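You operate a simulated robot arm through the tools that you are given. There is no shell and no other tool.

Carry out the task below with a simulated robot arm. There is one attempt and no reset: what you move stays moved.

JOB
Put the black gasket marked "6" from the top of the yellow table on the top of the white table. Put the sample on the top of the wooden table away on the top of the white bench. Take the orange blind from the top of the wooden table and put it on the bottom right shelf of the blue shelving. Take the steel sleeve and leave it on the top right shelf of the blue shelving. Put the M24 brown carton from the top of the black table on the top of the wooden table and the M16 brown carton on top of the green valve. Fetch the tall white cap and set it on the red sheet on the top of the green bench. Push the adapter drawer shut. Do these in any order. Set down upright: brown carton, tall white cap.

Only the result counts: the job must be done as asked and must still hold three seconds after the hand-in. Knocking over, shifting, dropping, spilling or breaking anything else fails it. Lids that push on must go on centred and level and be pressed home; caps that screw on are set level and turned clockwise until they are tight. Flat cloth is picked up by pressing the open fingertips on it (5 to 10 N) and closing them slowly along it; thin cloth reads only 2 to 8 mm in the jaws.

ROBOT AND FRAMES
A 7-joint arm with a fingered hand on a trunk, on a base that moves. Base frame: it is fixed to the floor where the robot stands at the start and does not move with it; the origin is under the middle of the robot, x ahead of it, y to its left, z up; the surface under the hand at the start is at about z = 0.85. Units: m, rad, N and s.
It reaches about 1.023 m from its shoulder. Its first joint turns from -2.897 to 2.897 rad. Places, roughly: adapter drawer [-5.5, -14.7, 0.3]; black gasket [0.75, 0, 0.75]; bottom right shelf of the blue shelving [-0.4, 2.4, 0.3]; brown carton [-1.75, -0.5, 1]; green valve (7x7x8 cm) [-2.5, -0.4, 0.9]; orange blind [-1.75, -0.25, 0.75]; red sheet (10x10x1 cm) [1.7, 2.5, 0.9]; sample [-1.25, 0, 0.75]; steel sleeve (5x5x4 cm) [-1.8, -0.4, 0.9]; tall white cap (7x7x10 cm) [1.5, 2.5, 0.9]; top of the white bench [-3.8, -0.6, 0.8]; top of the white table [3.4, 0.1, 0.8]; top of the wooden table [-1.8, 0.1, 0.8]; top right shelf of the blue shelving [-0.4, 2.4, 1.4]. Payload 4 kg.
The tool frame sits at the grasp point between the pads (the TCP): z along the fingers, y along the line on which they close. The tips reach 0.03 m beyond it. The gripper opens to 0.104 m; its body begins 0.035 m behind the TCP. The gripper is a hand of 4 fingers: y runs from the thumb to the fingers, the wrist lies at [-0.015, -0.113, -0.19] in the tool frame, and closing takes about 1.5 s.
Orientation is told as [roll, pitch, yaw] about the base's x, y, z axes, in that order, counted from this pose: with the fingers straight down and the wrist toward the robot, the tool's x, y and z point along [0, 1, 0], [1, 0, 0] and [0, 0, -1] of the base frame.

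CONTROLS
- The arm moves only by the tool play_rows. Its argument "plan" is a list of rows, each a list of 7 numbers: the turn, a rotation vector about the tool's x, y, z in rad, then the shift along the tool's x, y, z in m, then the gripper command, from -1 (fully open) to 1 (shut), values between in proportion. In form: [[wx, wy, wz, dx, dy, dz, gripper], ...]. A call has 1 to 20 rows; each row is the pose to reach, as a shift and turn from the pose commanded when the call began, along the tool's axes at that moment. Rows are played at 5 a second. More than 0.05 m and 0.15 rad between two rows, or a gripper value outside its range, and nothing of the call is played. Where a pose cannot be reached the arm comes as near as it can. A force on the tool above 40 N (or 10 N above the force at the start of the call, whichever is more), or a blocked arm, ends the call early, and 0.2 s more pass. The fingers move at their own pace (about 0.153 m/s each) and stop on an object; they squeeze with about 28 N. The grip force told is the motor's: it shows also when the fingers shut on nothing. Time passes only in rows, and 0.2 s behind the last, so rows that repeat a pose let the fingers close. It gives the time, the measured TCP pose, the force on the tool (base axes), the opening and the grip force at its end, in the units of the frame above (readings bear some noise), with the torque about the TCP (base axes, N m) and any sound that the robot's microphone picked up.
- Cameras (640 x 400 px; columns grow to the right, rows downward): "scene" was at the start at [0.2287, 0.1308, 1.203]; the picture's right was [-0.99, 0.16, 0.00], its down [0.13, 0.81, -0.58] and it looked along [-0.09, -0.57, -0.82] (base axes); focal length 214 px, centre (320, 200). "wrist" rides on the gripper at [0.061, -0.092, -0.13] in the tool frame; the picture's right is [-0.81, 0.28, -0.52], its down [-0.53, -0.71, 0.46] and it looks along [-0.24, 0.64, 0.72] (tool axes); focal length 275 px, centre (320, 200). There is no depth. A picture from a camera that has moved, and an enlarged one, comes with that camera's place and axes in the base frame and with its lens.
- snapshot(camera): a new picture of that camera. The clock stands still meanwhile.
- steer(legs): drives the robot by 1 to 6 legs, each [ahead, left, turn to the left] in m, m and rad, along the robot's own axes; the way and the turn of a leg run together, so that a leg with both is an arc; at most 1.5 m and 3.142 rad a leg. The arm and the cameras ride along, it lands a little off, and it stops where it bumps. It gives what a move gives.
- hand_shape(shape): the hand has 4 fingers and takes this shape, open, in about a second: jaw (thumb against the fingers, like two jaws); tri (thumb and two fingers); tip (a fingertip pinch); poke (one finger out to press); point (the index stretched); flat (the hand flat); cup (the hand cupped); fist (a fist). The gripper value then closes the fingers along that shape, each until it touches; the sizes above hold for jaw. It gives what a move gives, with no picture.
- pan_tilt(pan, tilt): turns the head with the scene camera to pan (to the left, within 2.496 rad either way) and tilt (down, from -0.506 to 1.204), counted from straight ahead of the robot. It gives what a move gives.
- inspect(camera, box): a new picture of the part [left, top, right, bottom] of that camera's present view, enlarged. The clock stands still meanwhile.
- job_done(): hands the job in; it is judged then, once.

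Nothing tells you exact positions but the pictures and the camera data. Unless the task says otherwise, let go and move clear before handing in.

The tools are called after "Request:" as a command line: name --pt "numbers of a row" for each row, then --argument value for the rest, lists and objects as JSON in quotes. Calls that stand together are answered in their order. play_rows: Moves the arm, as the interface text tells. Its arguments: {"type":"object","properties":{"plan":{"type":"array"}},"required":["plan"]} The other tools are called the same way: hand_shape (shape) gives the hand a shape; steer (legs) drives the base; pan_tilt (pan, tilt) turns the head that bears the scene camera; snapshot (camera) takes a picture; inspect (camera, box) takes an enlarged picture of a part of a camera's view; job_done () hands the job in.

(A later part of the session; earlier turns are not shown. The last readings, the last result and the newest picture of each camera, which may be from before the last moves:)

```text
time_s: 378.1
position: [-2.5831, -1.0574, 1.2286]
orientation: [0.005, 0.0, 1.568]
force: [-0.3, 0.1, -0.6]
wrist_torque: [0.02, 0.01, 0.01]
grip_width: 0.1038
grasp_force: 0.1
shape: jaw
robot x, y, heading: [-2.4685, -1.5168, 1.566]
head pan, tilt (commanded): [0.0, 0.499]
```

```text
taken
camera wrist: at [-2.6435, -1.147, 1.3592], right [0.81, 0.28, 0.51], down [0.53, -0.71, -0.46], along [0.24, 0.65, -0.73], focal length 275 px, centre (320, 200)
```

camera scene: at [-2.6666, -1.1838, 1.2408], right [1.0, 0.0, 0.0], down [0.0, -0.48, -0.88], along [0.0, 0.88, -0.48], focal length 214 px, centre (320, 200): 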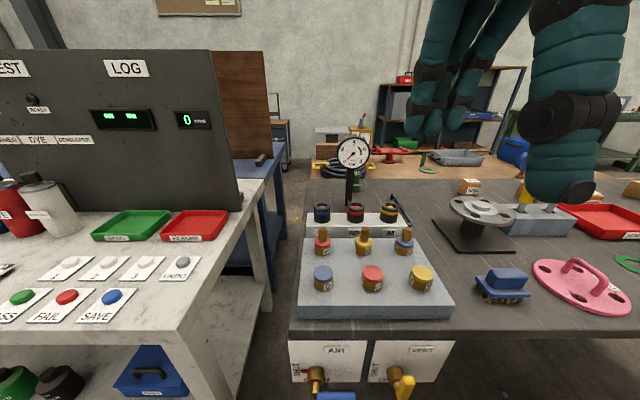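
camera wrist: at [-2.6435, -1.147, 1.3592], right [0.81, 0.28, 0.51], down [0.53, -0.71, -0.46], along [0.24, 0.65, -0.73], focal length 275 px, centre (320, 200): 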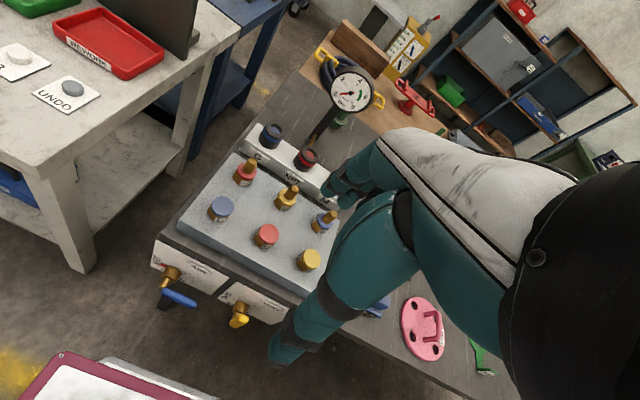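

I zoom in on the valve and dial from the wrist camera.

Request:
inspect --camera "wrist" --box '[290, 50, 410, 160]'

Request:
inspect --camera "scene" --box '[300, 120, 420, 220]'

```text
3.64 times, centred on (350, 105) of wrist
camera zoom: at [-2.6435, -1.147, 1.3592], right [0.81, 0.28, 0.51], down [0.53, -0.71, -0.46], along [0.24, 0.65, -0.73], focal length 1001 px, centre (211, 546)
```

zoom: 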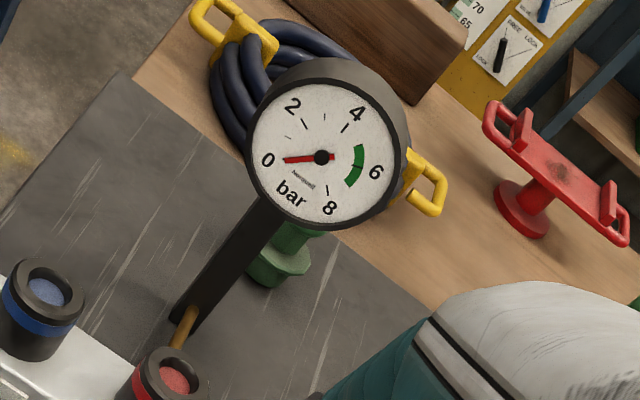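

```text
4.00 times, centred on (360, 170) of scene
camera zoom: at [-2.6666, -1.1838, 1.2408], right [1.0, 0.0, 0.0], down [0.0, -0.48, -0.88], along [0.0, 0.88, -0.48], focal length 858 px, centre (160, 320)
```

zoom: 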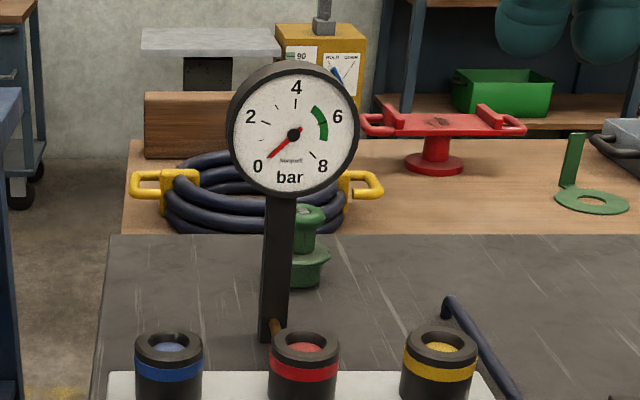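

Valve refined to (−2.529, −0.396), dial at (−2.564, −0.542, z 1.01–1.11), M16 at (−2.088, −0.431) with top z≈0.916. I set the base at about (−2.36, −1.43), which reaches both.

Request:
steer --legs '[[0.085, -0.11, 0]]'

Request:
snapshot --camera "wrist"

```text
time_s: 379.5
position: [-2.4684, -0.9725, 1.2286]
orientation: [0.006, 0.001, 1.567]
force: [0.3, 0.0, 0.0]
wrist_torque: [-0.03, 0.01, 0.03]
grip_width: 0.1036
grasp_force: 0.0
shape: jaw
robot x, y, heading: [-2.3569, -1.4367, 1.57]
head pan, tilt (commanded): [0.0, 0.499]
```

```text
taken
camera wrist: at [-2.5302, -1.0626, 1.3592], right [0.81, 0.27, 0.51], down [0.53, -0.71, -0.46], along [0.24, 0.64, -0.73], focal length 275 px, centre (320, 200)
```

wrist: 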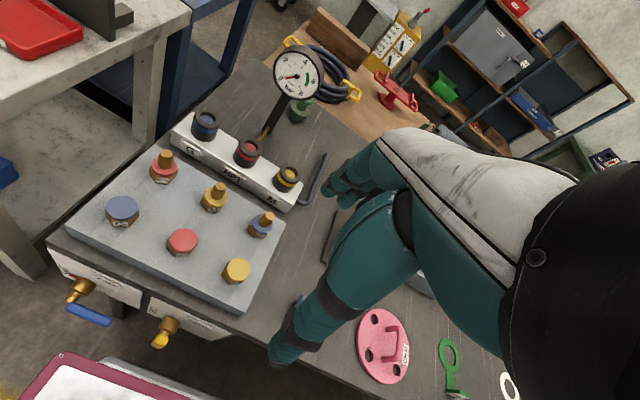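

Now I move the hand over to hover above carton M16.

Request:
play_rows --pt "0 0 0 -0.025 0.036 0 -1" --pt "0 0 0 -0.05 0.072 0 -1" --pt "0 0 0 -0.076 0.108 0 -1" --pt "0 0 0 -0.101 0.144 0 -1" --pt "0 0 0 -0.127 0.18 0 -1" --pt "0 0 0 -0.152 0.216 0 -1" --pt "0 0 0 -0.177 0.252 0 -1" --pt "0 0 0 -0.203 0.288 0 -1" --pt "0 0 0 -0.228 0.324 0 -1" --pt "0 0 0 -0.253 0.36 0.01 -1" --pt "0 0 0 -0.279 0.396 0.02 -1" --pt "0 0 0 -0.304 0.432 0.04 -1" --pt "0 0 0 -0.329 0.468 0.06 -1" --pt "0 0 0 -0.355 0.504 0.08 -1" --pt "0 0 0 -0.38 0.535 0.1 -1" --pt "0 0 0 -0.38 0.54 0.12 -1" --pt "0 0 0 -0.38 0.54 0.12 -1"

Request:
snapshot --camera "wrist"

Request:
pan_tilt --pan -0.5 --tilt 0.5

Request:
snapshot --camera "scene"

```text
time_s: 383.1
position: [-2.0876, -0.4326, 1.1072]
orientation: [0.005, -0.001, 1.566]
force: [-0.3, -0.8, 0.3]
wrist_torque: [0.01, 0.0, -0.06]
grip_width: 0.1037
grasp_force: 0.0
shape: jaw
robot x, y, heading: [-2.3566, -1.4354, 1.566]
head pan, tilt (commanded): [0.0, 0.499]
```

```text
taken
camera wrist: at [-2.1492, -0.5235, 1.2374], right [0.81, 0.27, 0.51], down [0.53, -0.71, -0.46], along [0.24, 0.64, -0.73], focal length 275 px, centre (320, 200)
```

wrist: 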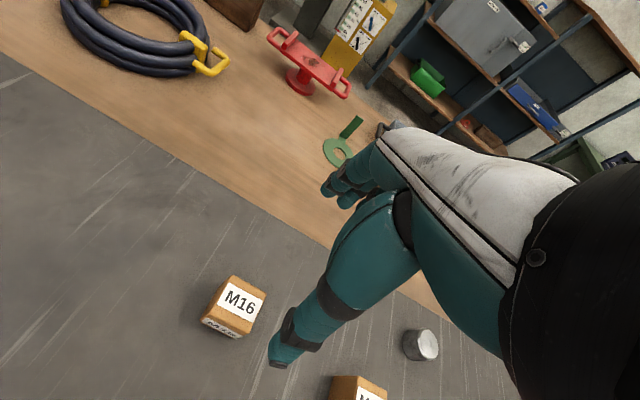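

```text
time_s: 384.0
position: [-2.0889, -0.4332, 1.1061]
orientation: [0.004, 0.002, 1.57]
force: [0.5, 0.5, 0.6]
wrist_torque: [-0.01, 0.03, -0.01]
grip_width: 0.104
grasp_force: 0.1
shape: jaw
robot x, y, heading: [-2.3559, -1.4334, 1.568]
head pan, tilt (commanded): [-0.499, 0.499]
```

```text
taken
camera scene: at [-2.5098, -1.1105, 1.2409], right [0.88, -0.48, 0.0], down [-0.23, -0.42, -0.88], along [0.42, 0.77, -0.48], focal length 214 px, centre (320, 200)
```

scene: 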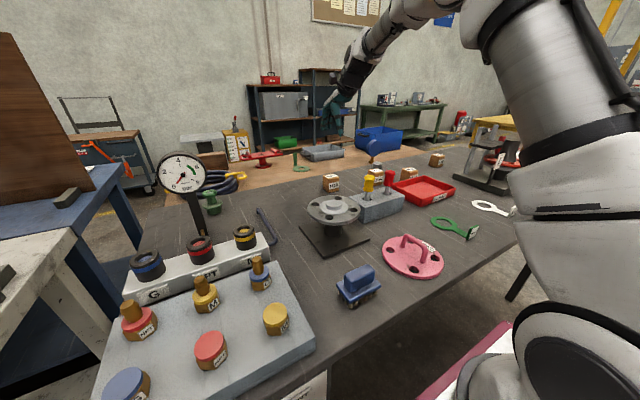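

I zoom in on M16 for its exact pose.

Request:
inspect --camera "wrist" --box '[180, 255, 300, 350]'

```text
4.21 times, centred on (240, 302) of wrist
camera zoom: at [-2.1495, -0.5235, 1.2377], right [0.81, 0.27, 0.51], down [0.53, -0.71, -0.46], along [0.24, 0.64, -0.73], focal length 1159 px, centre (657, -232)
```

zoom: 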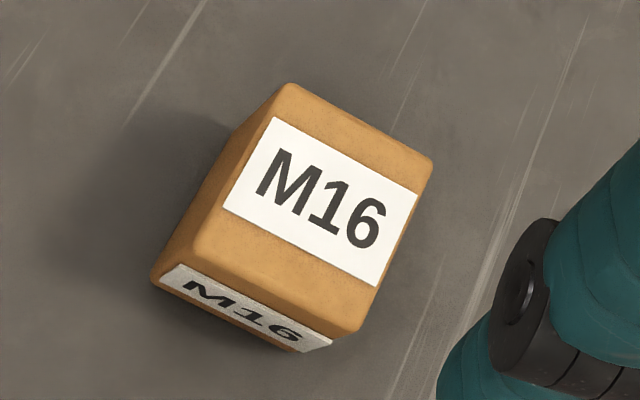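

M16 is axis-aligned, 4.5×4.5×6 cm, centred at (−2.087, −0.433) — the hand is right above it. I descend and grip.

Request:
play_rows --pt "0 0 0 -0.002 0 0.04 -1" --pt "0 0 0 -0.002 0 0.08 -1" --pt "0 0 0 -0.002 0 0.12 -1" --pt "0 0 0 -0.002 0 0.16 -1" --pt "0 0 0 -0.002 0 0.19 -1" --pt "0 0 0 -0.002 0 0.207 -1" --pt "0 0 0 -0.002 0 0.207 -0.6" --pt "0 0 0 -0.002 0 0.207 -0.3" --pt "0 0 0 -0.002 0 0.207 0" --pt "0 0 0 -0.002 0 0.207 0.3" --pt "0 0 0 -0.002 0 0.207 0.6" --pt "0 0 0 -0.002 0 0.207 1" --pt "0 0 0 -0.002 0 0.207 1" --pt "0 0 0 -0.002 0 0.207 1"

Request:
snapshot --camera "wrist"

Request:
inspect --camera "scene" --box '[290, 130, 430, 230]'

```text
time_s: 387.0
position: [-2.0872, -0.4328, 0.8978]
orientation: [0.007, 0.0, 1.568]
force: [0.6, -0.4, 0.7]
wrist_torque: [-0.02, 0.01, 0.03]
grip_width: 0.0439
grasp_force: 28.0
shape: jaw
robot x, y, heading: [-2.352, -1.433, 1.566]
head pan, tilt (commanded): [-0.499, 0.499]
```

```text
taken
camera wrist: at [-2.1488, -0.5235, 1.0285], right [0.81, 0.27, 0.51], down [0.53, -0.71, -0.46], along [0.24, 0.64, -0.73], focal length 275 px, centre (320, 200)
```

wrist: 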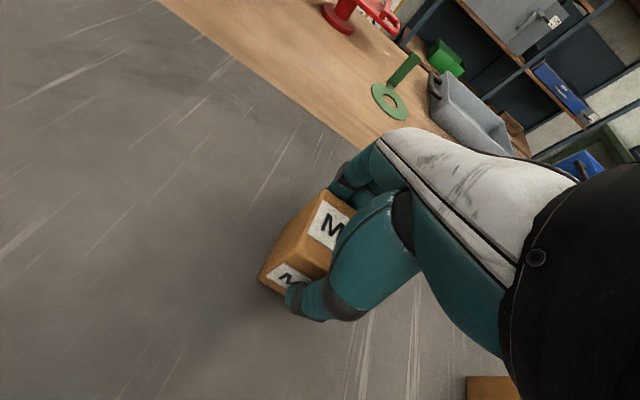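

```text
4.00 times, centred on (360, 180) of scene
camera zoom: at [-2.5097, -1.1105, 1.2408], right [0.88, -0.48, 0.0], down [-0.23, -0.42, -0.88], along [0.42, 0.77, -0.48], focal length 858 px, centre (160, 280)
```

zoom: 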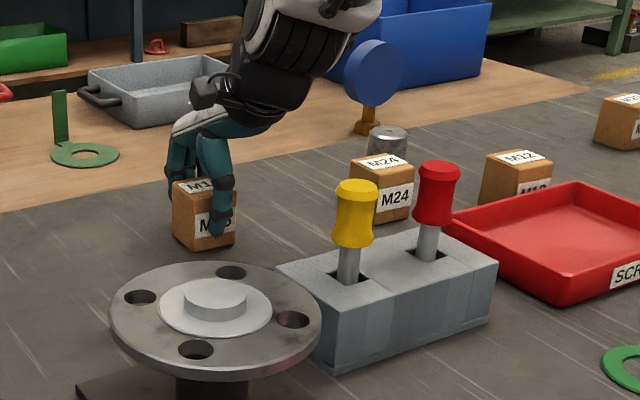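

Gripped at 44 mm width. I lift slowly and verify.

Request:
play_rows --pt "0 0 0 0 0 -0.015 1" --pt "0 0 0 0 0 -0.035 1" --pt "0 0 0 0 0 -0.06 1" --pt "0 0 0 0 0 -0.09 1" --pt "0 0 0 0 0 -0.12 1" --pt "0 0 0 0 0 -0.15 1" --pt "0 0 0 0 0 -0.18 1" --pt "0 0 0 0 0 -0.21 1" --pt "0 0 0 0 0 -0.24 1" --pt "0 0 0 0 0 -0.24 1"

Request:
snapshot --camera "wrist"

```text
time_s: 389.2
position: [-2.0861, -0.4331, 1.1403]
orientation: [0.005, 0.0, 1.568]
force: [-0.4, 0.1, -2.6]
wrist_torque: [0.01, 0.03, 0.01]
grip_width: 0.0438
grasp_force: 28.5
shape: jaw
robot x, y, heading: [-2.3561, -1.4335, 1.564]
head pan, tilt (commanded): [-0.499, 0.499]
```

```text
taken
camera wrist: at [-2.1472, -0.5231, 1.2701], right [0.81, 0.27, 0.51], down [0.53, -0.71, -0.46], along [0.24, 0.64, -0.73], focal length 275 px, centre (320, 200)
```

wrist: 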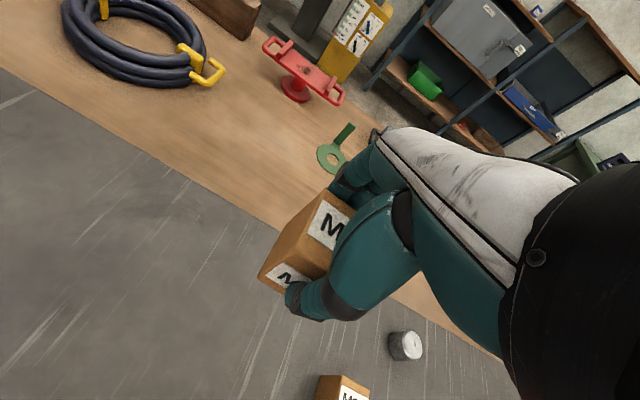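

Holding. I carry M16 over toward the valve while turning the hand so the wrist stays clear of the dial.

Request:
play_rows --pt "0 0 -0.07 0.03 0.003 0 1" --pt "0 0 -0.14 0.06 0.005 0 1" --pt "0 0 -0.21 0.09 0.008 0 1" --pt "0 0 -0.28 0.12 0.01 0 1" --pt "0 0 -0.35 0.15 0.013 0 1" --pt "0 0 -0.42 0.18 0.015 0 1" --pt "0 0 -0.49 0.21 0.018 0 1" --pt "0 0 -0.56 0.24 0.02 0 1" --pt "0 0 -0.63 0.27 0.023 0 1" --pt "0 0 -0.7 0.3 0.026 0 1" --pt "0 0 -0.77 0.33 0.028 0 1" --pt "0 0 -0.84 0.355 0.03 0 1" --pt "0 0 -0.91 0.38 0.032 0 1" --pt "0 0 -0.98 0.4 0.034 0 1" --pt "0 0 -1.05 0.42 0.036 0 1" --pt "0 0 -1.05 0.42 0.036 0 1"

Request:
snapshot --camera "wrist"

Request:
pan_tilt --pan -0.1 --tilt 0.4

Request:
snapshot --camera "scene"

```text
time_s: 392.6
position: [-2.507, -0.3977, 1.1416]
orientation: [0.005, -0.005, 2.62]
force: [-0.1, 0.5, -2.9]
wrist_torque: [0.0, -0.03, 0.0]
grip_width: 0.0437
grasp_force: 28.2
shape: jaw
robot x, y, heading: [-2.3528, -1.4333, 1.569]
head pan, tilt (commanded): [-0.499, 0.499]
```

```text
taken
camera wrist: at [-2.4573, -0.4941, 1.2719], right [0.17, 0.84, 0.52], down [0.88, 0.11, -0.46], along [-0.44, 0.53, -0.72], focal length 275 px, centre (320, 200)
```

wrist: 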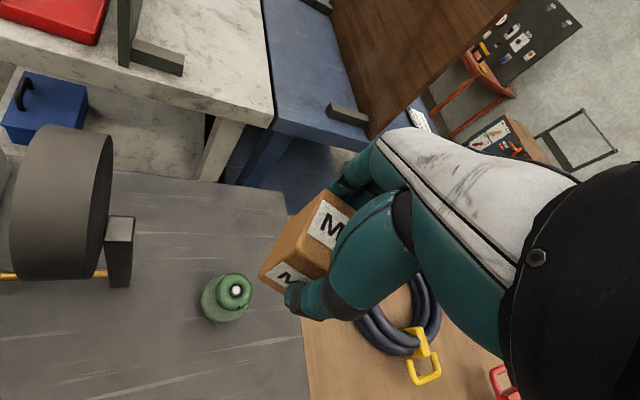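

```text
time_s: 393.5
position: [-2.5069, -0.3962, 1.1418]
orientation: [0.002, -0.006, 2.618]
force: [0.9, -0.6, -2.5]
wrist_torque: [-0.01, 0.01, -0.01]
grip_width: 0.0436
grasp_force: 28.0
shape: jaw
robot x, y, heading: [-2.3544, -1.429, 1.571]
head pan, tilt (commanded): [-0.099, 0.4]
```

```text
taken
camera scene: at [-2.5441, -1.098, 1.2499], right [0.99, -0.1, 0.0], down [-0.04, -0.39, -0.92], along [0.1, 0.92, -0.39], focal length 214 px, centre (320, 200)
```

scene: 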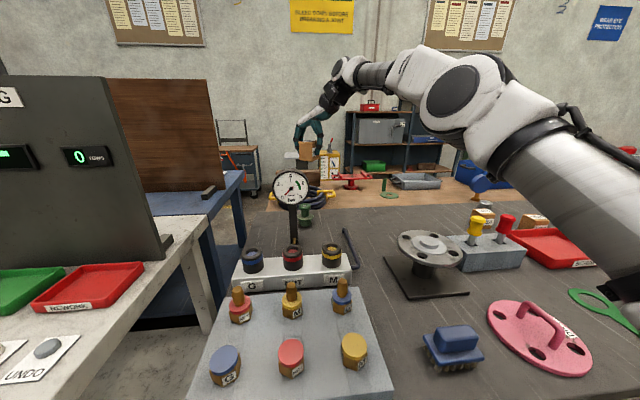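

The valve is visible below. I zoom in to locate its knob top precisely.

Request:
inspect --camera "wrist" --box '[180, 250, 300, 345]'

Request:
inspect --camera "scene" --box '[260, 110, 360, 240]'

```text
4.21 times, centred on (240, 298) of wrist
camera zoom: at [-2.4573, -0.4942, 1.272], right [0.17, 0.84, 0.52], down [0.88, 0.1, -0.46], along [-0.44, 0.53, -0.72], focal length 1159 px, centre (657, -210)
```

zoom: 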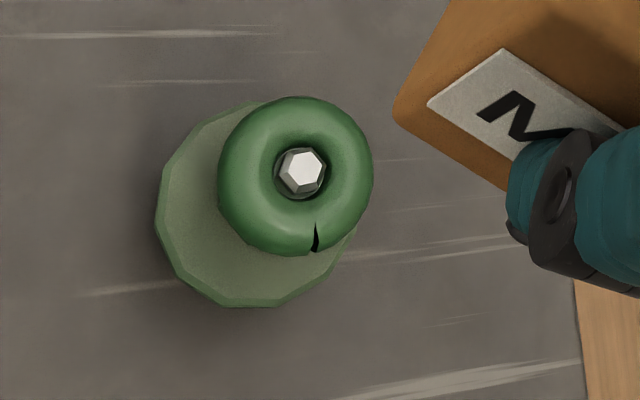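

```text
3.08 times, centred on (310, 175) of scene
camera zoom: at [-2.5441, -1.098, 1.2499], right [0.99, -0.1, 0.0], down [-0.04, -0.39, -0.92], along [0.1, 0.92, -0.39], focal length 660 px, centre (351, 277)
```

zoom: 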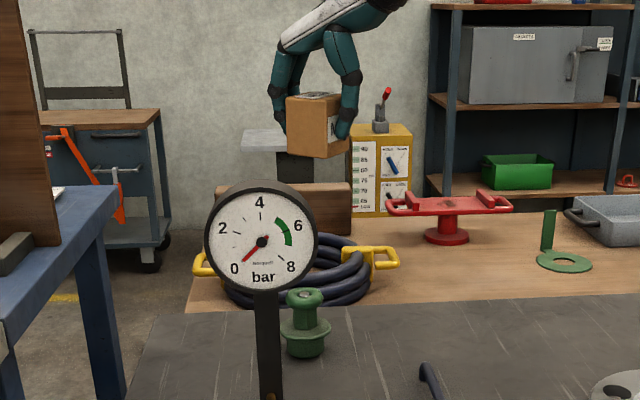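

Valve knob centre ≈ (−2.524, −0.395); its rim top z≈0.937. I centre the carton over it and lower to just above.

Request:
play_rows --pt "0 0 0 0.0036 0.008 0.01 1" --pt "0 0 0 0.0072 0.0155 0.03 1" --pt "0 0 0 0.0072 0.0155 0.06 1" --pt "0 0 0 0.0072 0.0155 0.09 1" --pt "0 0 0 0.0072 0.0155 0.115 1" --pt "0 0 0 0.0072 0.0155 0.135 1" --pt "0 0 0 0.0072 0.0155 0.145 1" --pt "0 0 0 0.0072 0.0155 0.145 1"

Request:
snapshot --camera "wrist"

Request:
inspect --camera "scene" --box '[260, 130, 360, 240]'

```text
time_s: 395.3
position: [-2.5228, -0.3944, 0.9961]
orientation: [0.002, -0.005, 2.618]
force: [0.7, 0.4, -3.0]
wrist_torque: [0.01, -0.02, 0.0]
grip_width: 0.0434
grasp_force: 27.9
shape: jaw
robot x, y, heading: [-2.3532, -1.4327, 1.564]
head pan, tilt (commanded): [-0.099, 0.4]
```

```text
taken
camera wrist: at [-2.4742, -0.4928, 1.1261], right [0.17, 0.84, 0.52], down [0.88, 0.11, -0.46], along [-0.44, 0.53, -0.72], focal length 275 px, centre (320, 200)
```

wrist: 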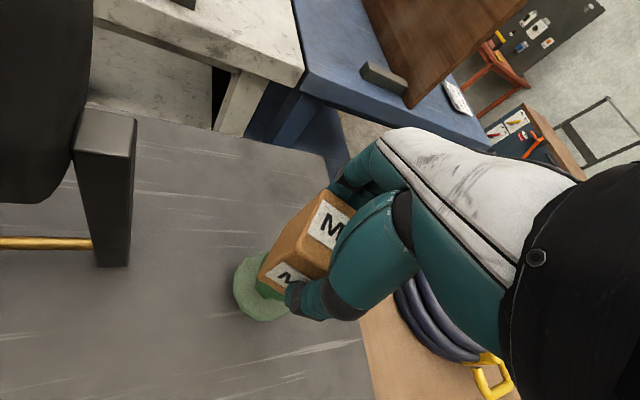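

```text
3.64 times, centred on (310, 185) of scene
camera zoom: at [-2.5441, -1.098, 1.2499], right [0.99, -0.1, 0.0], down [-0.04, -0.39, -0.92], along [0.1, 0.92, -0.39], focal length 780 px, centre (356, 254)
```

zoom: 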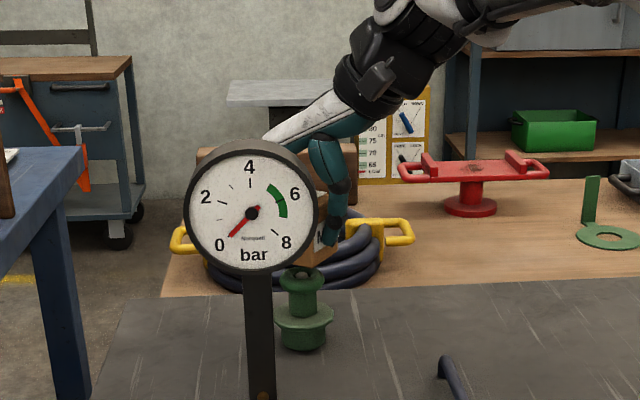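

Aligned. I lower the final centimetres gently.

Request:
play_rows --pt "0 0 0 0 0 0.004 1" --pt "0 0 0 0 0 0.008 1" --pt "0 0 0 0 0 0.012 1" --pt "0 0 0 0 0 0.012 1"

Request:
play_rows --pt "0 0 0 0 0 0.002 1" --pt "0 0 0 0 0 0.004 1" --pt "0 0 0 0 0 0.004 1"

```text
time_s: 396.3
position: [-2.5247, -0.3952, 0.9845]
orientation: [0.003, -0.006, 2.619]
force: [0.5, -0.3, -3.5]
wrist_torque: [-0.05, -0.03, -0.02]
grip_width: 0.0436
grasp_force: 27.7
shape: jaw
robot x, y, heading: [-2.3517, -1.4348, 1.565]
head pan, tilt (commanded): [-0.099, 0.4]
```

```text
time_s: 397.1
position: [-2.5247, -0.3949, 0.9817]
orientation: [0.003, -0.005, 2.618]
force: [0.0, -0.4, -2.6]
wrist_torque: [0.0, -0.04, 0.02]
grip_width: 0.0436
grasp_force: 27.6
shape: jaw
robot x, y, heading: [-2.3535, -1.4319, 1.569]
head pan, tilt (commanded): [-0.099, 0.4]
```

Not in contact yet (z 0.982); I keep going in 2 mm steps.

Request:
play_rows --pt "0 0 0 0 0 0.002 1" --pt "0 0 0 0 0 0.004 1" --pt "0 0 0 0 0 0.004 1"

Request:
play_rows --pt "0 0 0 0 0 0.002 1" --pt "0 0 0 0 0 0.003 1" --pt "0 0 0 0 0 0.003 1"

```text
time_s: 397.9
position: [-2.5232, -0.3951, 0.9763]
orientation: [0.001, -0.006, 2.617]
force: [-0.2, -0.2, -2.3]
wrist_torque: [-0.03, 0.01, -0.02]
grip_width: 0.0438
grasp_force: 27.9
shape: jaw
robot x, y, heading: [-2.3534, -1.4329, 1.569]
head pan, tilt (commanded): [-0.099, 0.4]
```

```text
time_s: 398.7
position: [-2.5257, -0.394, 0.975]
orientation: [0.002, -0.006, 2.618]
force: [1.2, 0.2, 10.5]
wrist_torque: [-0.03, -0.11, -0.02]
grip_width: 0.0443
grasp_force: 27.7
shape: jaw
robot x, y, heading: [-2.3603, -1.4325, 1.567]
head pan, tilt (commanded): [-0.099, 0.4]
```

Contact felt. Before releasing, I check the centring in the pictures.

Request:
inspect --camera "scene" --box '[280, 160, 340, 220]'

Request:
inspect --camera "wrist" --box '[210, 180, 370, 340]'

```text
6.67 times, centred on (310, 190) of scene
camera zoom: at [-2.544, -1.0985, 1.2501], right [0.99, -0.1, 0.0], down [-0.04, -0.39, -0.92], along [0.1, 0.92, -0.39], focal length 1430 px, centre (387, 267)
```

zoom: 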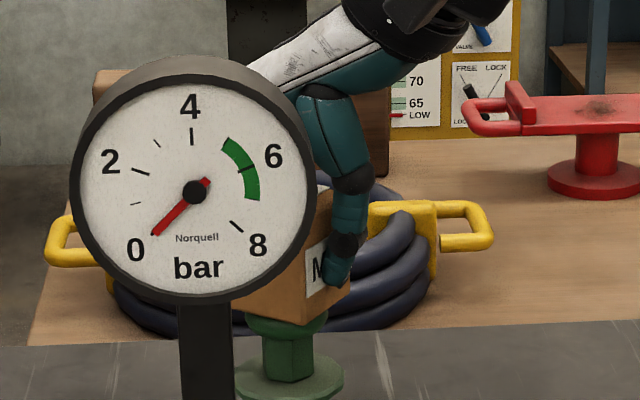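

```text
2.50 times, centred on (290, 260) of wrist
camera zoom: at [-2.4754, -0.492, 1.1056], right [0.17, 0.84, 0.52], down [0.88, 0.11, -0.46], along [-0.44, 0.54, -0.72], focal length 688 px, centre (395, 50)
```

zoom: 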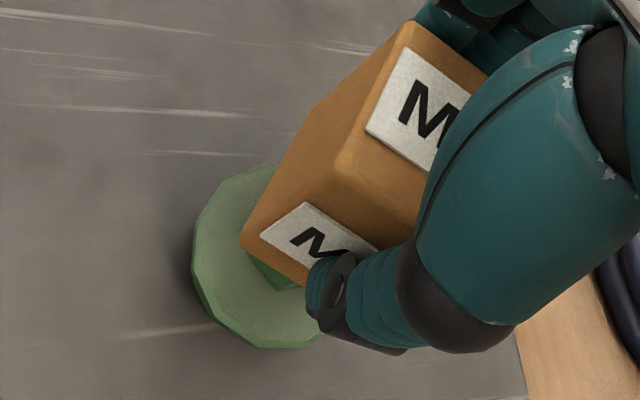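

The carton is centred on the valve within a few millimetres. I relieve the pressure slightly and open slowly.

Request:
play_rows --pt "0 0 0 0 0 -0.001 1" --pt "0 0 0 0 0 -0.001 0.8" --pt "0 0 0 0 0 -0.001 0.6" --pt "0 0 0 0 0 -0.001 0.4" --pt "0 0 0 0 0 -0.001 0.2" --pt "0 0 0 0 0 -0.001 0.1" --pt "0 0 0 0 0 -0.001 0.0" --pt "0 0 0 0 0 -0.001 -0.1" --pt "0 0 0 0 0 -0.001 -0.2" --pt "0 0 0 0 0 -0.001 -0.4" --pt "0 0 0 0 0 -0.001 -0.6" --pt "0 0 0 0 0 -0.001 -0.6"

Request:
inspect --camera "wrist" --box '[210, 180, 370, 340]'

Request:
inspect --camera "scene" --box '[280, 160, 340, 220]'

```text
time_s: 401.3
position: [-2.5247, -0.3931, 0.9753]
orientation: [0.002, -0.004, 2.617]
force: [0.7, -0.3, -0.4]
wrist_torque: [-0.01, -0.03, -0.01]
grip_width: 0.0829
grasp_force: 0.0
shape: jaw
robot x, y, heading: [-2.3601, -1.4328, 1.567]
head pan, tilt (commanded): [-0.099, 0.4]
```

```text
2.50 times, centred on (290, 260) of wrist
camera zoom: at [-2.4752, -0.4916, 1.1053], right [0.17, 0.84, 0.52], down [0.88, 0.11, -0.46], along [-0.44, 0.53, -0.72], focal length 688 px, centre (395, 50)
```

zoom: 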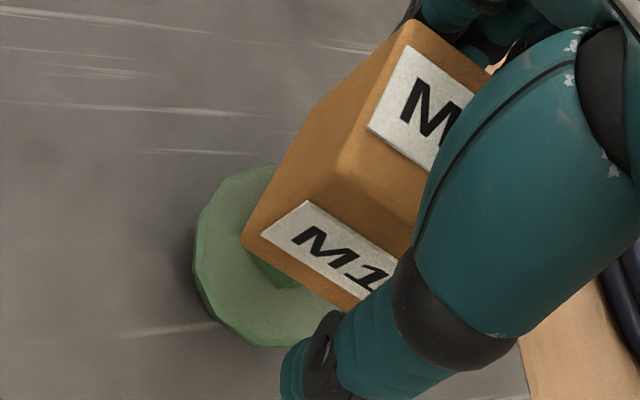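

```text
6.67 times, centred on (310, 190) of scene
camera zoom: at [-2.5441, -1.0981, 1.25], right [0.99, -0.1, 0.0], down [-0.04, -0.39, -0.92], along [0.1, 0.92, -0.39], focal length 1430 px, centre (387, 267)
```

zoom: 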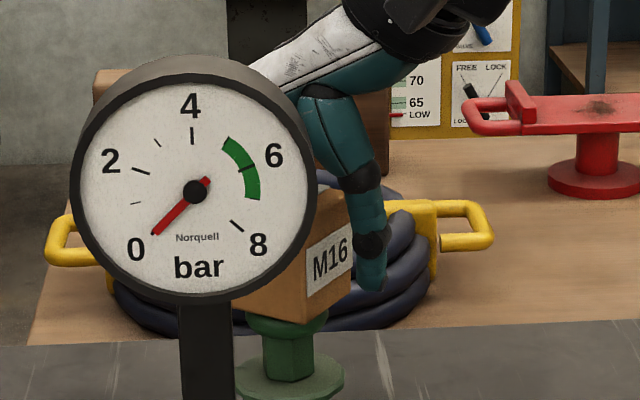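

M16 stands on the valve, released. I rise straight up slowly.

Request:
play_rows --pt "0 0 0 0 0 -0.01 -0.8" --pt "0 0 0 0 0 -0.025 -0.8" --pt "0 0 0 0 0 -0.045 -0.8" --pt "0 0 0 0 0 -0.07 -0.8" --pt "0 0 0 0 0 -0.1 -0.8" --pt "0 0 0 0 0 -0.14 -1" --pt "0 0 0 0 0 -0.18 -1" --pt "0 0 0 0 0 -0.22 -1" --pt "0 0 0 0 0 -0.25 -1" --pt "0 0 0 0 0 -0.25 -1"

Request:
snapshot --camera "wrist"

Request:
inspect --camera "scene" --box '[270, 150, 350, 220]'

```text
time_s: 403.5
position: [-2.5174, -0.4187, 1.2078]
orientation: [0.004, -0.002, 2.617]
force: [0.0, 0.1, 0.5]
wrist_torque: [0.02, -0.02, 0.01]
grip_width: 0.1039
grasp_force: 0.1
shape: jaw
out of reach, approached as far as the arm can: row 8, 9, 10
robot x, y, heading: [-2.3562, -1.435, 1.566]
head pan, tilt (commanded): [-0.099, 0.4]
```

```text
taken
camera wrist: at [-2.4687, -0.517, 1.3383], right [0.17, 0.84, 0.52], down [0.88, 0.1, -0.46], along [-0.44, 0.53, -0.72], focal length 275 px, centre (320, 200)
```

wrist: 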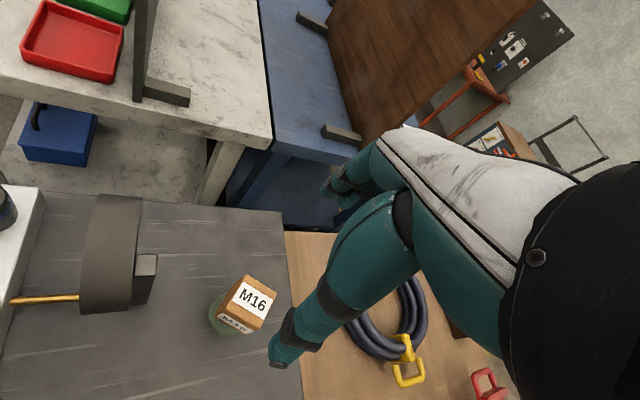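

```text
5.71 times, centred on (310, 185) of scene
camera zoom: at [-2.5442, -1.0981, 1.25], right [0.99, -0.1, 0.0], down [-0.04, -0.39, -0.92], along [0.1, 0.92, -0.39], focal length 1226 px, centre (377, 286)
```

zoom: 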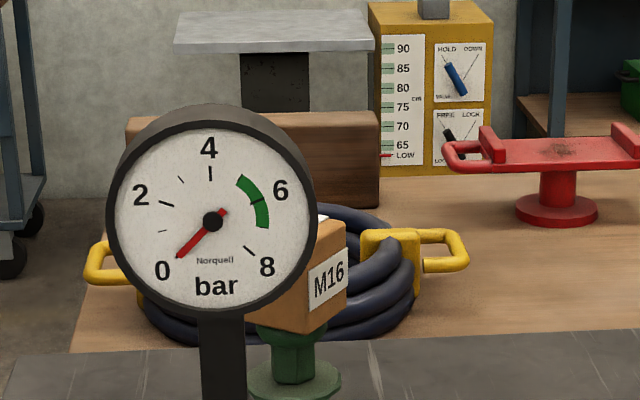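

M16 stands upright on the green valve. Next, the steel sleeve: I retract the arm away from the dial and slide the base east.

Request:
play_rows --pt "0 0 0 -0.008 -0.039 0 -1" --pt "0 0 0 -0.016 -0.078 0 -1" --pt "0 0 0 -0.024 -0.117 0 -1" --pt "0 0 0.05 -0.03 -0.155 0 -1" --pt "0 0 0.15 0.0 -0.18 0 -1" --pt "0 0 0.25 0.035 -0.205 0 -1" --pt "0 0 0.35 0.07 -0.23 0 -1" --pt "0 0 0.45 0.105 -0.255 0 -1" --pt "0 0 0.55 0.14 -0.28 0 -1" --pt "0 0 0.65 0.175 -0.305 0 -1" --pt "0 0 0.75 0.21 -0.33 0 -1" --pt "0 0 0.85 0.245 -0.355 0 -1" --pt "0 0 0.95 0.28 -0.38 0 -1" --pt "0 0 1.05 0.31 -0.405 0 -1" --pt "0 0 1.05 0.333 -0.423 0 -1" --pt "0 0 1.05 0.333 -0.423 0 -1"

Request:
steer --legs '[[0, -0.5, 0]]'

Request:
pan_tilt --pan 0 --tilt 0.6

Request:
snapshot --camera "scene"

Request:
snapshot --camera "wrist"

```text
time_s: 406.9
position: [-2.3196, -0.9187, 1.2058]
orientation: [0.008, 0.0, 1.568]
force: [0.0, -0.8, 0.4]
wrist_torque: [-0.03, 0.03, -0.02]
grip_width: 0.1036
grasp_force: 0.0
shape: jaw
robot x, y, heading: [-2.3551, -1.4349, 1.567]
head pan, tilt (commanded): [-0.099, 0.4]
```

```text
time_s: 409.8
position: [-1.836, -0.9188, 1.2056]
orientation: [0.004, 0.0, 1.575]
force: [0.3, -0.1, -0.6]
wrist_torque: [0.02, 0.01, -0.01]
grip_width: 0.1037
grasp_force: 0.1
shape: jaw
robot x, y, heading: [-1.8693, -1.4347, 1.576]
head pan, tilt (commanded): [-0.099, 0.4]
```

```text
time_s: 410.5
position: [-1.8357, -0.9192, 1.2059]
orientation: [0.005, 0.0, 1.574]
force: [-0.9, -0.2, 0.4]
wrist_torque: [0.0, -0.01, 0.01]
grip_width: 0.1041
grasp_force: 0.1
shape: jaw
robot x, y, heading: [-1.8675, -1.4328, 1.573]
head pan, tilt (commanded): [0.0, 0.6]
```

```text
taken
camera scene: at [-2.0693, -1.1036, 1.2318], right [1.0, 0.0, 0.0], down [0.0, -0.56, -0.83], along [0.0, 0.83, -0.56], focal length 214 px, centre (320, 200)
```

scene: 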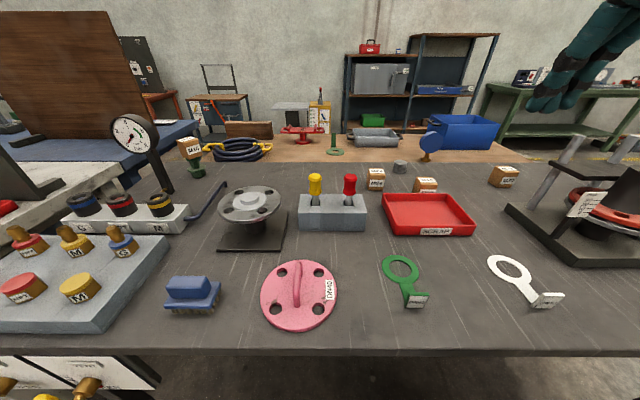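

```text
taken
camera wrist: at [-1.8964, -1.0099, 1.3364], right [0.81, 0.28, 0.51], down [0.53, -0.71, -0.46], along [0.24, 0.65, -0.73], focal length 275 px, centre (320, 200)
```

wrist: 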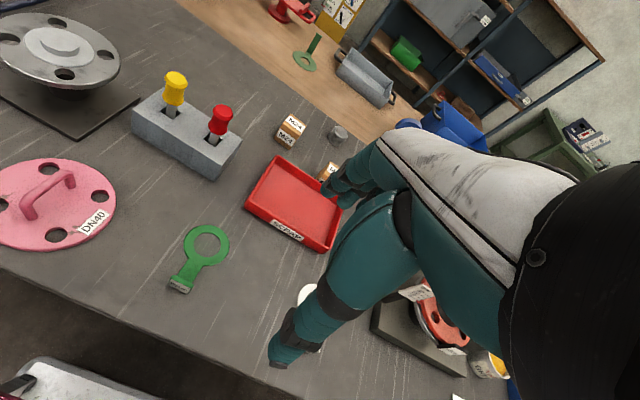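

The sleeve is at about (−1.777, −0.372). I roll 4 cm closer and move the hand above it.

Request:
steer --legs '[[0.04, 0, 0]]'

Request:
play_rows --pt "0 0 0 -0.006 0.042 0 -1" --pt "0 0 0 -0.012 0.084 0 -1" --pt "0 0 0 -0.018 0.126 0 -1" --pt "0 0 0 -0.024 0.168 0 -1" --pt "0 0 0 -0.03 0.21 0 -1" --pt "0 0 0 -0.036 0.252 0 -1" --pt "0 0 0 -0.042 0.294 0 -1" --pt "0 0 0 -0.048 0.336 0.01 -1" --pt "0 0 0 -0.054 0.378 0.03 -1" --pt "0 0 0 -0.06 0.42 0.06 -1" --pt "0 0 0 -0.06 0.46 0.08 -1" --pt "0 0 0 -0.06 0.5 0.1 -1" --pt "0 0 0 -0.06 0.507 0.14 -1" --pt "0 0 0 -0.06 0.507 0.16 -1" --pt "0 0 0 -0.06 0.507 0.16 -1"

Request:
snapshot --camera "wrist"

Request:
snapshot --camera "scene"

```text
time_s: 411.4
position: [-1.836, -0.8798, 1.2062]
orientation: [0.004, -0.001, 1.575]
force: [0.0, -0.1, -0.9]
wrist_torque: [-0.02, 0.02, 0.02]
grip_width: 0.104
grasp_force: 0.1
shape: jaw
robot x, y, heading: [-1.8698, -1.3912, 1.578]
head pan, tilt (commanded): [0.0, 0.6]
```

```text
refused: row 10 steps farther than a row can; nothing moved
```

```text
taken
camera wrist: at [-1.8966, -0.9699, 1.3364], right [0.81, 0.28, 0.51], down [0.53, -0.71, -0.46], along [0.24, 0.65, -0.73], focal length 275 px, centre (320, 200)
```

wrist: 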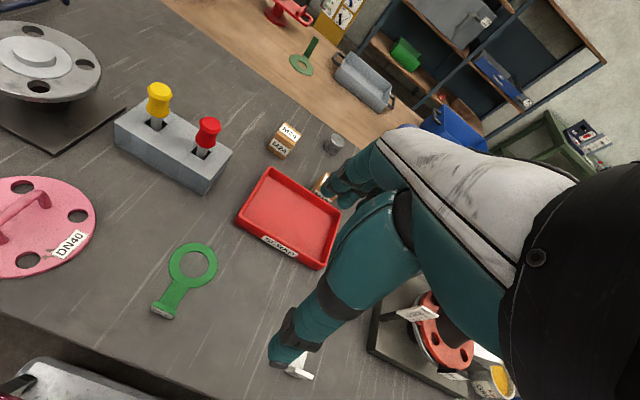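

```text
taken
camera scene: at [-2.0694, -1.0636, 1.2318], right [1.0, 0.0, 0.0], down [0.0, -0.56, -0.83], along [0.0, 0.83, -0.56], focal length 214 px, centre (320, 200)
```

scene: 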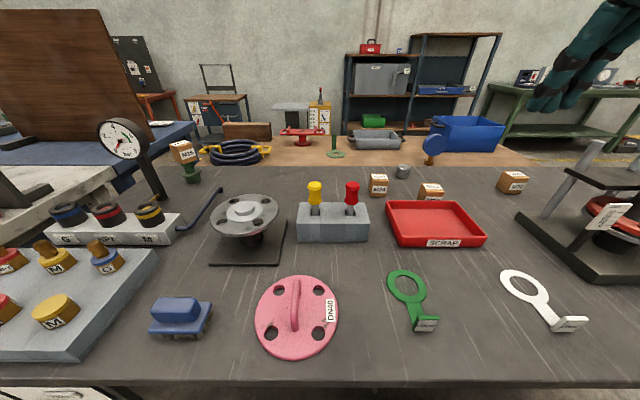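

One row was slightly too large; I re-plan with smaller steps.

Request:
play_rows --pt "0 0 0 -0.005 0.04 0 -1" --pt "0 0 0 -0.01 0.08 0 -1" --pt "0 0 0 -0.015 0.12 0 -1" --pt "0 0 0 -0.02 0.16 0 -1" --pt "0 0 0 -0.025 0.2 0 -1" --pt "0 0 0 -0.03 0.24 0 -1" --pt "0 0 0 -0.035 0.28 0 -1" --pt "0 0 0 -0.04 0.32 0.005 -1" --pt "0 0 0 -0.045 0.355 0.015 -1" --pt "0 0 0 -0.05 0.39 0.03 -1" --pt "0 0 0 -0.055 0.42 0.05 -1" --pt "0 0 0 -0.06 0.45 0.07 -1" --pt "0 0 0 -0.06 0.48 0.09 -1" --pt "0 0 0 -0.06 0.507 0.11 -1" --pt "0 0 0 -0.06 0.507 0.14 -1" --pt "0 0 0 -0.06 0.507 0.16 -1" --pt "0 0 0 -0.06 0.507 0.16 -1"

Request:
snapshot --camera "wrist"

Request:
inspect --camera "wrist" --box '[170, 220, 330, 380]'

```text
time_s: 415.0
position: [-1.7811, -0.3719, 1.0447]
orientation: [0.005, 0.0, 1.576]
force: [0.9, 0.1, 0.4]
wrist_torque: [0.02, 0.02, -0.01]
grip_width: 0.1039
grasp_force: 0.1
shape: jaw
robot x, y, heading: [-1.8688, -1.393, 1.576]
head pan, tilt (commanded): [0.0, 0.6]
```

```text
taken
camera wrist: at [-1.8409, -0.4631, 1.1751], right [0.81, 0.28, 0.51], down [0.53, -0.71, -0.46], along [0.24, 0.65, -0.73], focal length 275 px, centre (320, 200)
```

wrist: 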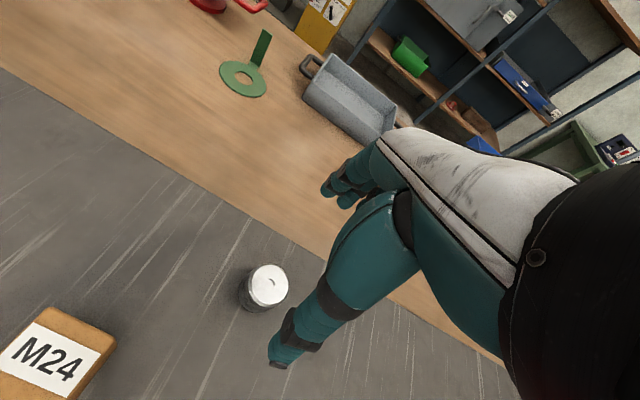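

```text
2.50 times, centred on (250, 300) of wrist
camera zoom: at [-1.8409, -0.4631, 1.1751], right [0.81, 0.28, 0.51], down [0.53, -0.71, -0.46], along [0.24, 0.65, -0.73], focal length 688 px, centre (495, -50)
```

zoom: 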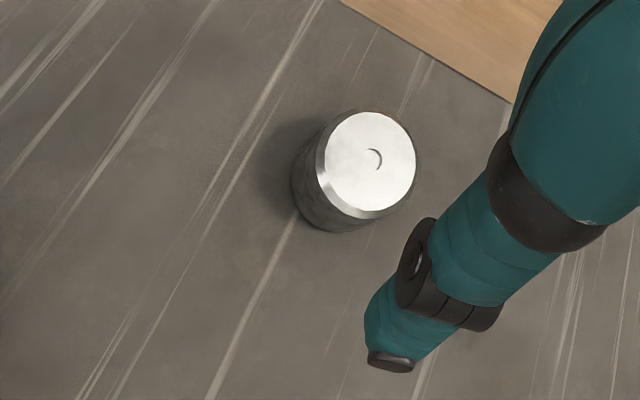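

Sleeve centre refined to (−1.767, −0.355). I correct, descend and grip it.

Request:
play_rows --pt "0 0 0 -0.007 0.009 0.03 -1" --pt "0 0 0 -0.014 0.017 0.06 -1" --pt "0 0 0 -0.014 0.017 0.1 -1" --pt "0 0 0 -0.014 0.017 0.13 -1" --pt "0 0 0 -0.014 0.017 0.15 -1" --pt "0 0 0 -0.014 0.017 0.156 -1" --pt "0 0 0 -0.014 0.017 0.156 -1"

Request:
inspect --camera "wrist" --box '[190, 170, 390, 370]'

```text
time_s: 416.6
position: [-1.767, -0.356, 0.8892]
orientation: [0.004, 0.0, 1.576]
force: [-1.0, 0.0, 0.3]
wrist_torque: [0.01, -0.01, 0.01]
grip_width: 0.1042
grasp_force: 0.0
shape: jaw
robot x, y, heading: [-1.8677, -1.3925, 1.571]
head pan, tilt (commanded): [0.0, 0.6]
```

```text
2.00 times, centred on (290, 270) of wrist
camera zoom: at [-1.8283, -0.4461, 1.02], right [0.81, 0.28, 0.51], down [0.53, -0.71, -0.46], along [0.24, 0.65, -0.73], focal length 551 px, centre (380, 60)
```

zoom: 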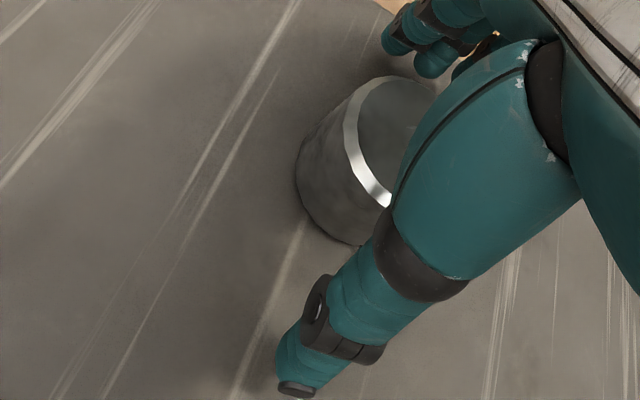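

The sleeve is between thumb and fingers. I close and lift.

Request:
play_rows --pt "0 0 0 0 0 0 -0.6" --pt "0 0 0 0 0 0 -0.2" --pt "0 0 0 0 0 0 0.2" --pt "0 0 0 0 0 0 0.6" --pt "0 0 0 0 0 0 1" --pt "0 0 0 0 0 0 1" --pt "0 0 0 0 0 0 1" --pt "0 0 0 0 0 -0.01 1" --pt "0 0 0 0 0 -0.025 1" --pt "0 0 0 0 0 -0.04 1" --pt "0 0 0 0 0 -0.06 1" --pt "0 0 0 0 0 -0.08 1" --pt "0 0 0 0 0 -0.08 1"

Request:
inspect --camera "wrist" --box '[190, 170, 390, 370]'

```text
time_s: 419.4
position: [-1.7682, -0.3528, 0.9686]
orientation: [0.004, -0.001, 1.576]
force: [-0.5, 0.4, -1.0]
wrist_torque: [-0.02, -0.01, 0.01]
grip_width: 0.0381
grasp_force: 28.0
shape: jaw
robot x, y, heading: [-1.8685, -1.3907, 1.573]
head pan, tilt (commanded): [0.0, 0.6]
```

```text
2.00 times, centred on (290, 270) of wrist
camera zoom: at [-1.8262, -0.4448, 1.1002], right [0.81, 0.28, 0.51], down [0.53, -0.71, -0.46], along [0.24, 0.65, -0.73], focal length 551 px, centre (380, 60)
```

zoom: 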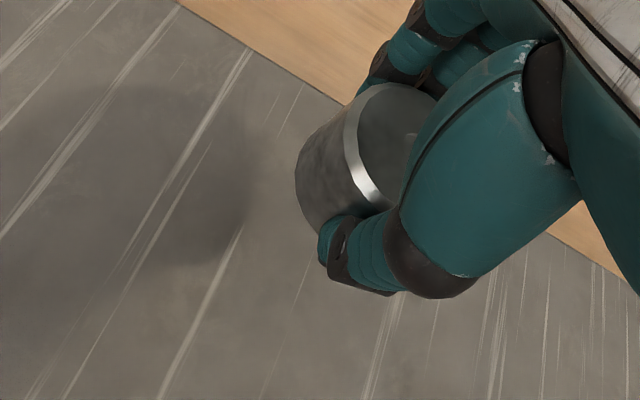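

The sleeve is held. I raise, retract, and drive around through the passage to the shelving, staying faced north.

Request:
play_rows --pt "0 0 0 0 0 -0.03 1" --pt "0 0 0 0 0 -0.06 1" --pt "0 0 0 0 0 -0.1 1" --pt "0 0 0 0 0 -0.14 1" --pt "0 0 0 0 -0.02 -0.18 1" --pt "0 0 0 0 -0.05 -0.2 1" --pt "0 0 0 0 -0.09 -0.21 1" --pt "0 0 0 0 -0.13 -0.22 1" --pt "0 0 0 0 -0.17 -0.22 1" --pt "0 0 0 0 -0.21 -0.22 1" --pt "0 0 0 0 -0.25 -0.22 1" --pt "0 0 0 0 -0.29 -0.22 1" --pt "0 0 0 0 -0.33 -0.22 1" --pt "0 0 0 0 -0.37 -0.22 1" --pt "0 0 0 0 -0.41 -0.22 1" --pt "0 0 0 0 -0.45 -0.22 1" --pt "0 0 0 0 -0.48 -0.22 1" --pt "0 0 0 0 -0.48 -0.22 1"

Request:
steer --legs '[[-0.2, 0, 0], [0, -1.0, 0], [0, -0.55, 0]]'

Request:
snapshot --camera "scene"

Request:
snapshot --camera "wrist"

```text
time_s: 423.2
position: [-1.761, -0.8344, 1.1904]
orientation: [0.006, 0.001, 1.576]
force: [0.5, 0.2, -1.5]
wrist_torque: [0.02, 0.04, 0.01]
grip_width: 0.0378
grasp_force: 28.2
shape: jaw
robot x, y, heading: [-1.8703, -1.3899, 1.575]
head pan, tilt (commanded): [0.0, 0.6]
```

```text
time_s: 432.3
position: [-0.224, -1.0034, 1.1896]
orientation: [0.005, 0.0, 1.596]
force: [0.8, 0.0, 0.2]
wrist_torque: [-0.02, 0.02, 0.03]
grip_width: 0.0379
grasp_force: 28.3
shape: jaw
robot x, y, heading: [-0.3199, -1.5621, 1.594]
head pan, tilt (commanded): [0.0, 0.6]
```

```text
taken
camera scene: at [-0.528, -1.2384, 1.2318], right [1.0, 0.02, 0.0], down [0.01, -0.56, -0.83], along [-0.02, 0.82, -0.56], focal length 214 px, centre (320, 200)
```

scene: 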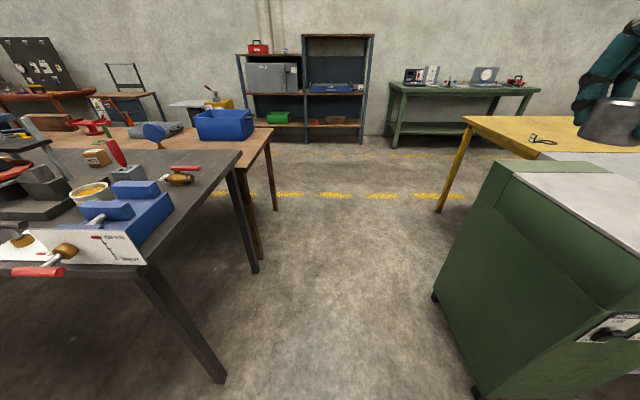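

```text
taken
camera wrist: at [-0.2824, -1.0953, 1.3207], right [0.81, 0.29, 0.51], down [0.55, -0.7, -0.46], along [0.22, 0.65, -0.73], focal length 275 px, centre (320, 200)
```

wrist: 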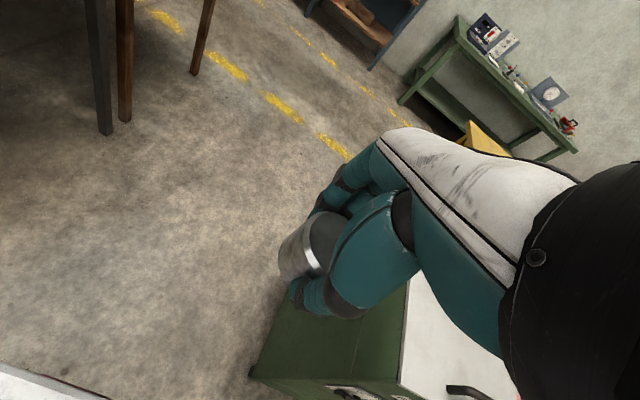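

The passage is clear on both sides. I drive north to the shelving.

Request:
steer --legs '[[0, 0, -0.022], [1.4, 0, 0], [1.3, 0, 0]]'

Request:
snapshot --camera "scene"

Request:
pan_tilt --pan 0 --tilt 0.1

Request:
snapshot --camera "scene"

```text
time_s: 445.9
position: [-0.2445, 1.7328, 1.1906]
orientation: [0.005, 0.001, 1.582]
force: [-0.4, 0.6, -0.2]
wrist_torque: [0.0, 0.02, 0.0]
grip_width: 0.0378
grasp_force: 28.4
shape: jaw
robot x, y, heading: [-0.3475, 1.1738, 1.581]
head pan, tilt (commanded): [0.0, 0.6]
```

```text
taken
camera scene: at [-0.5514, 1.5032, 1.2318], right [1.0, 0.01, 0.0], down [0.0, -0.56, -0.83], along [-0.01, 0.82, -0.56], focal length 214 px, centre (320, 200)
```

scene: 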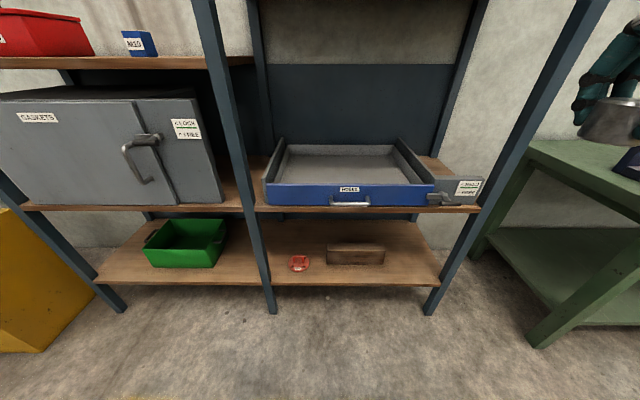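

```text
time_s: 446.9
position: [-0.2444, 1.7322, 1.1897]
orientation: [0.005, 0.002, 1.581]
force: [-0.3, 0.4, -0.8]
wrist_torque: [-0.01, 0.0, -0.02]
grip_width: 0.0378
grasp_force: 28.2
shape: jaw
robot x, y, heading: [-0.351, 1.1737, 1.576]
head pan, tilt (commanded): [0.0, 0.099]
```

```text
taken
camera scene: at [-0.5514, 1.5069, 1.2779], right [1.0, 0.01, 0.0], down [0.0, -0.1, -0.99], along [-0.01, 0.99, -0.1], focal length 214 px, centre (320, 200)
```

scene: 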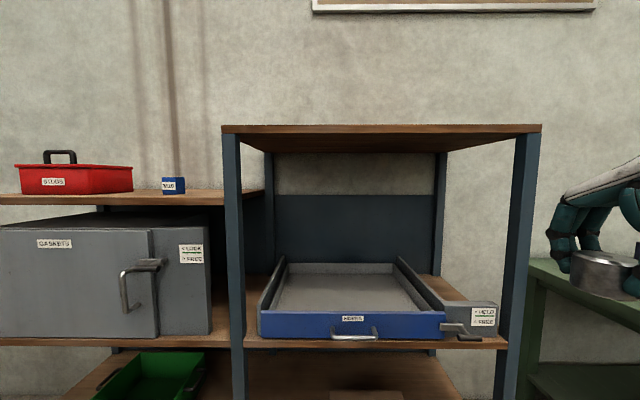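

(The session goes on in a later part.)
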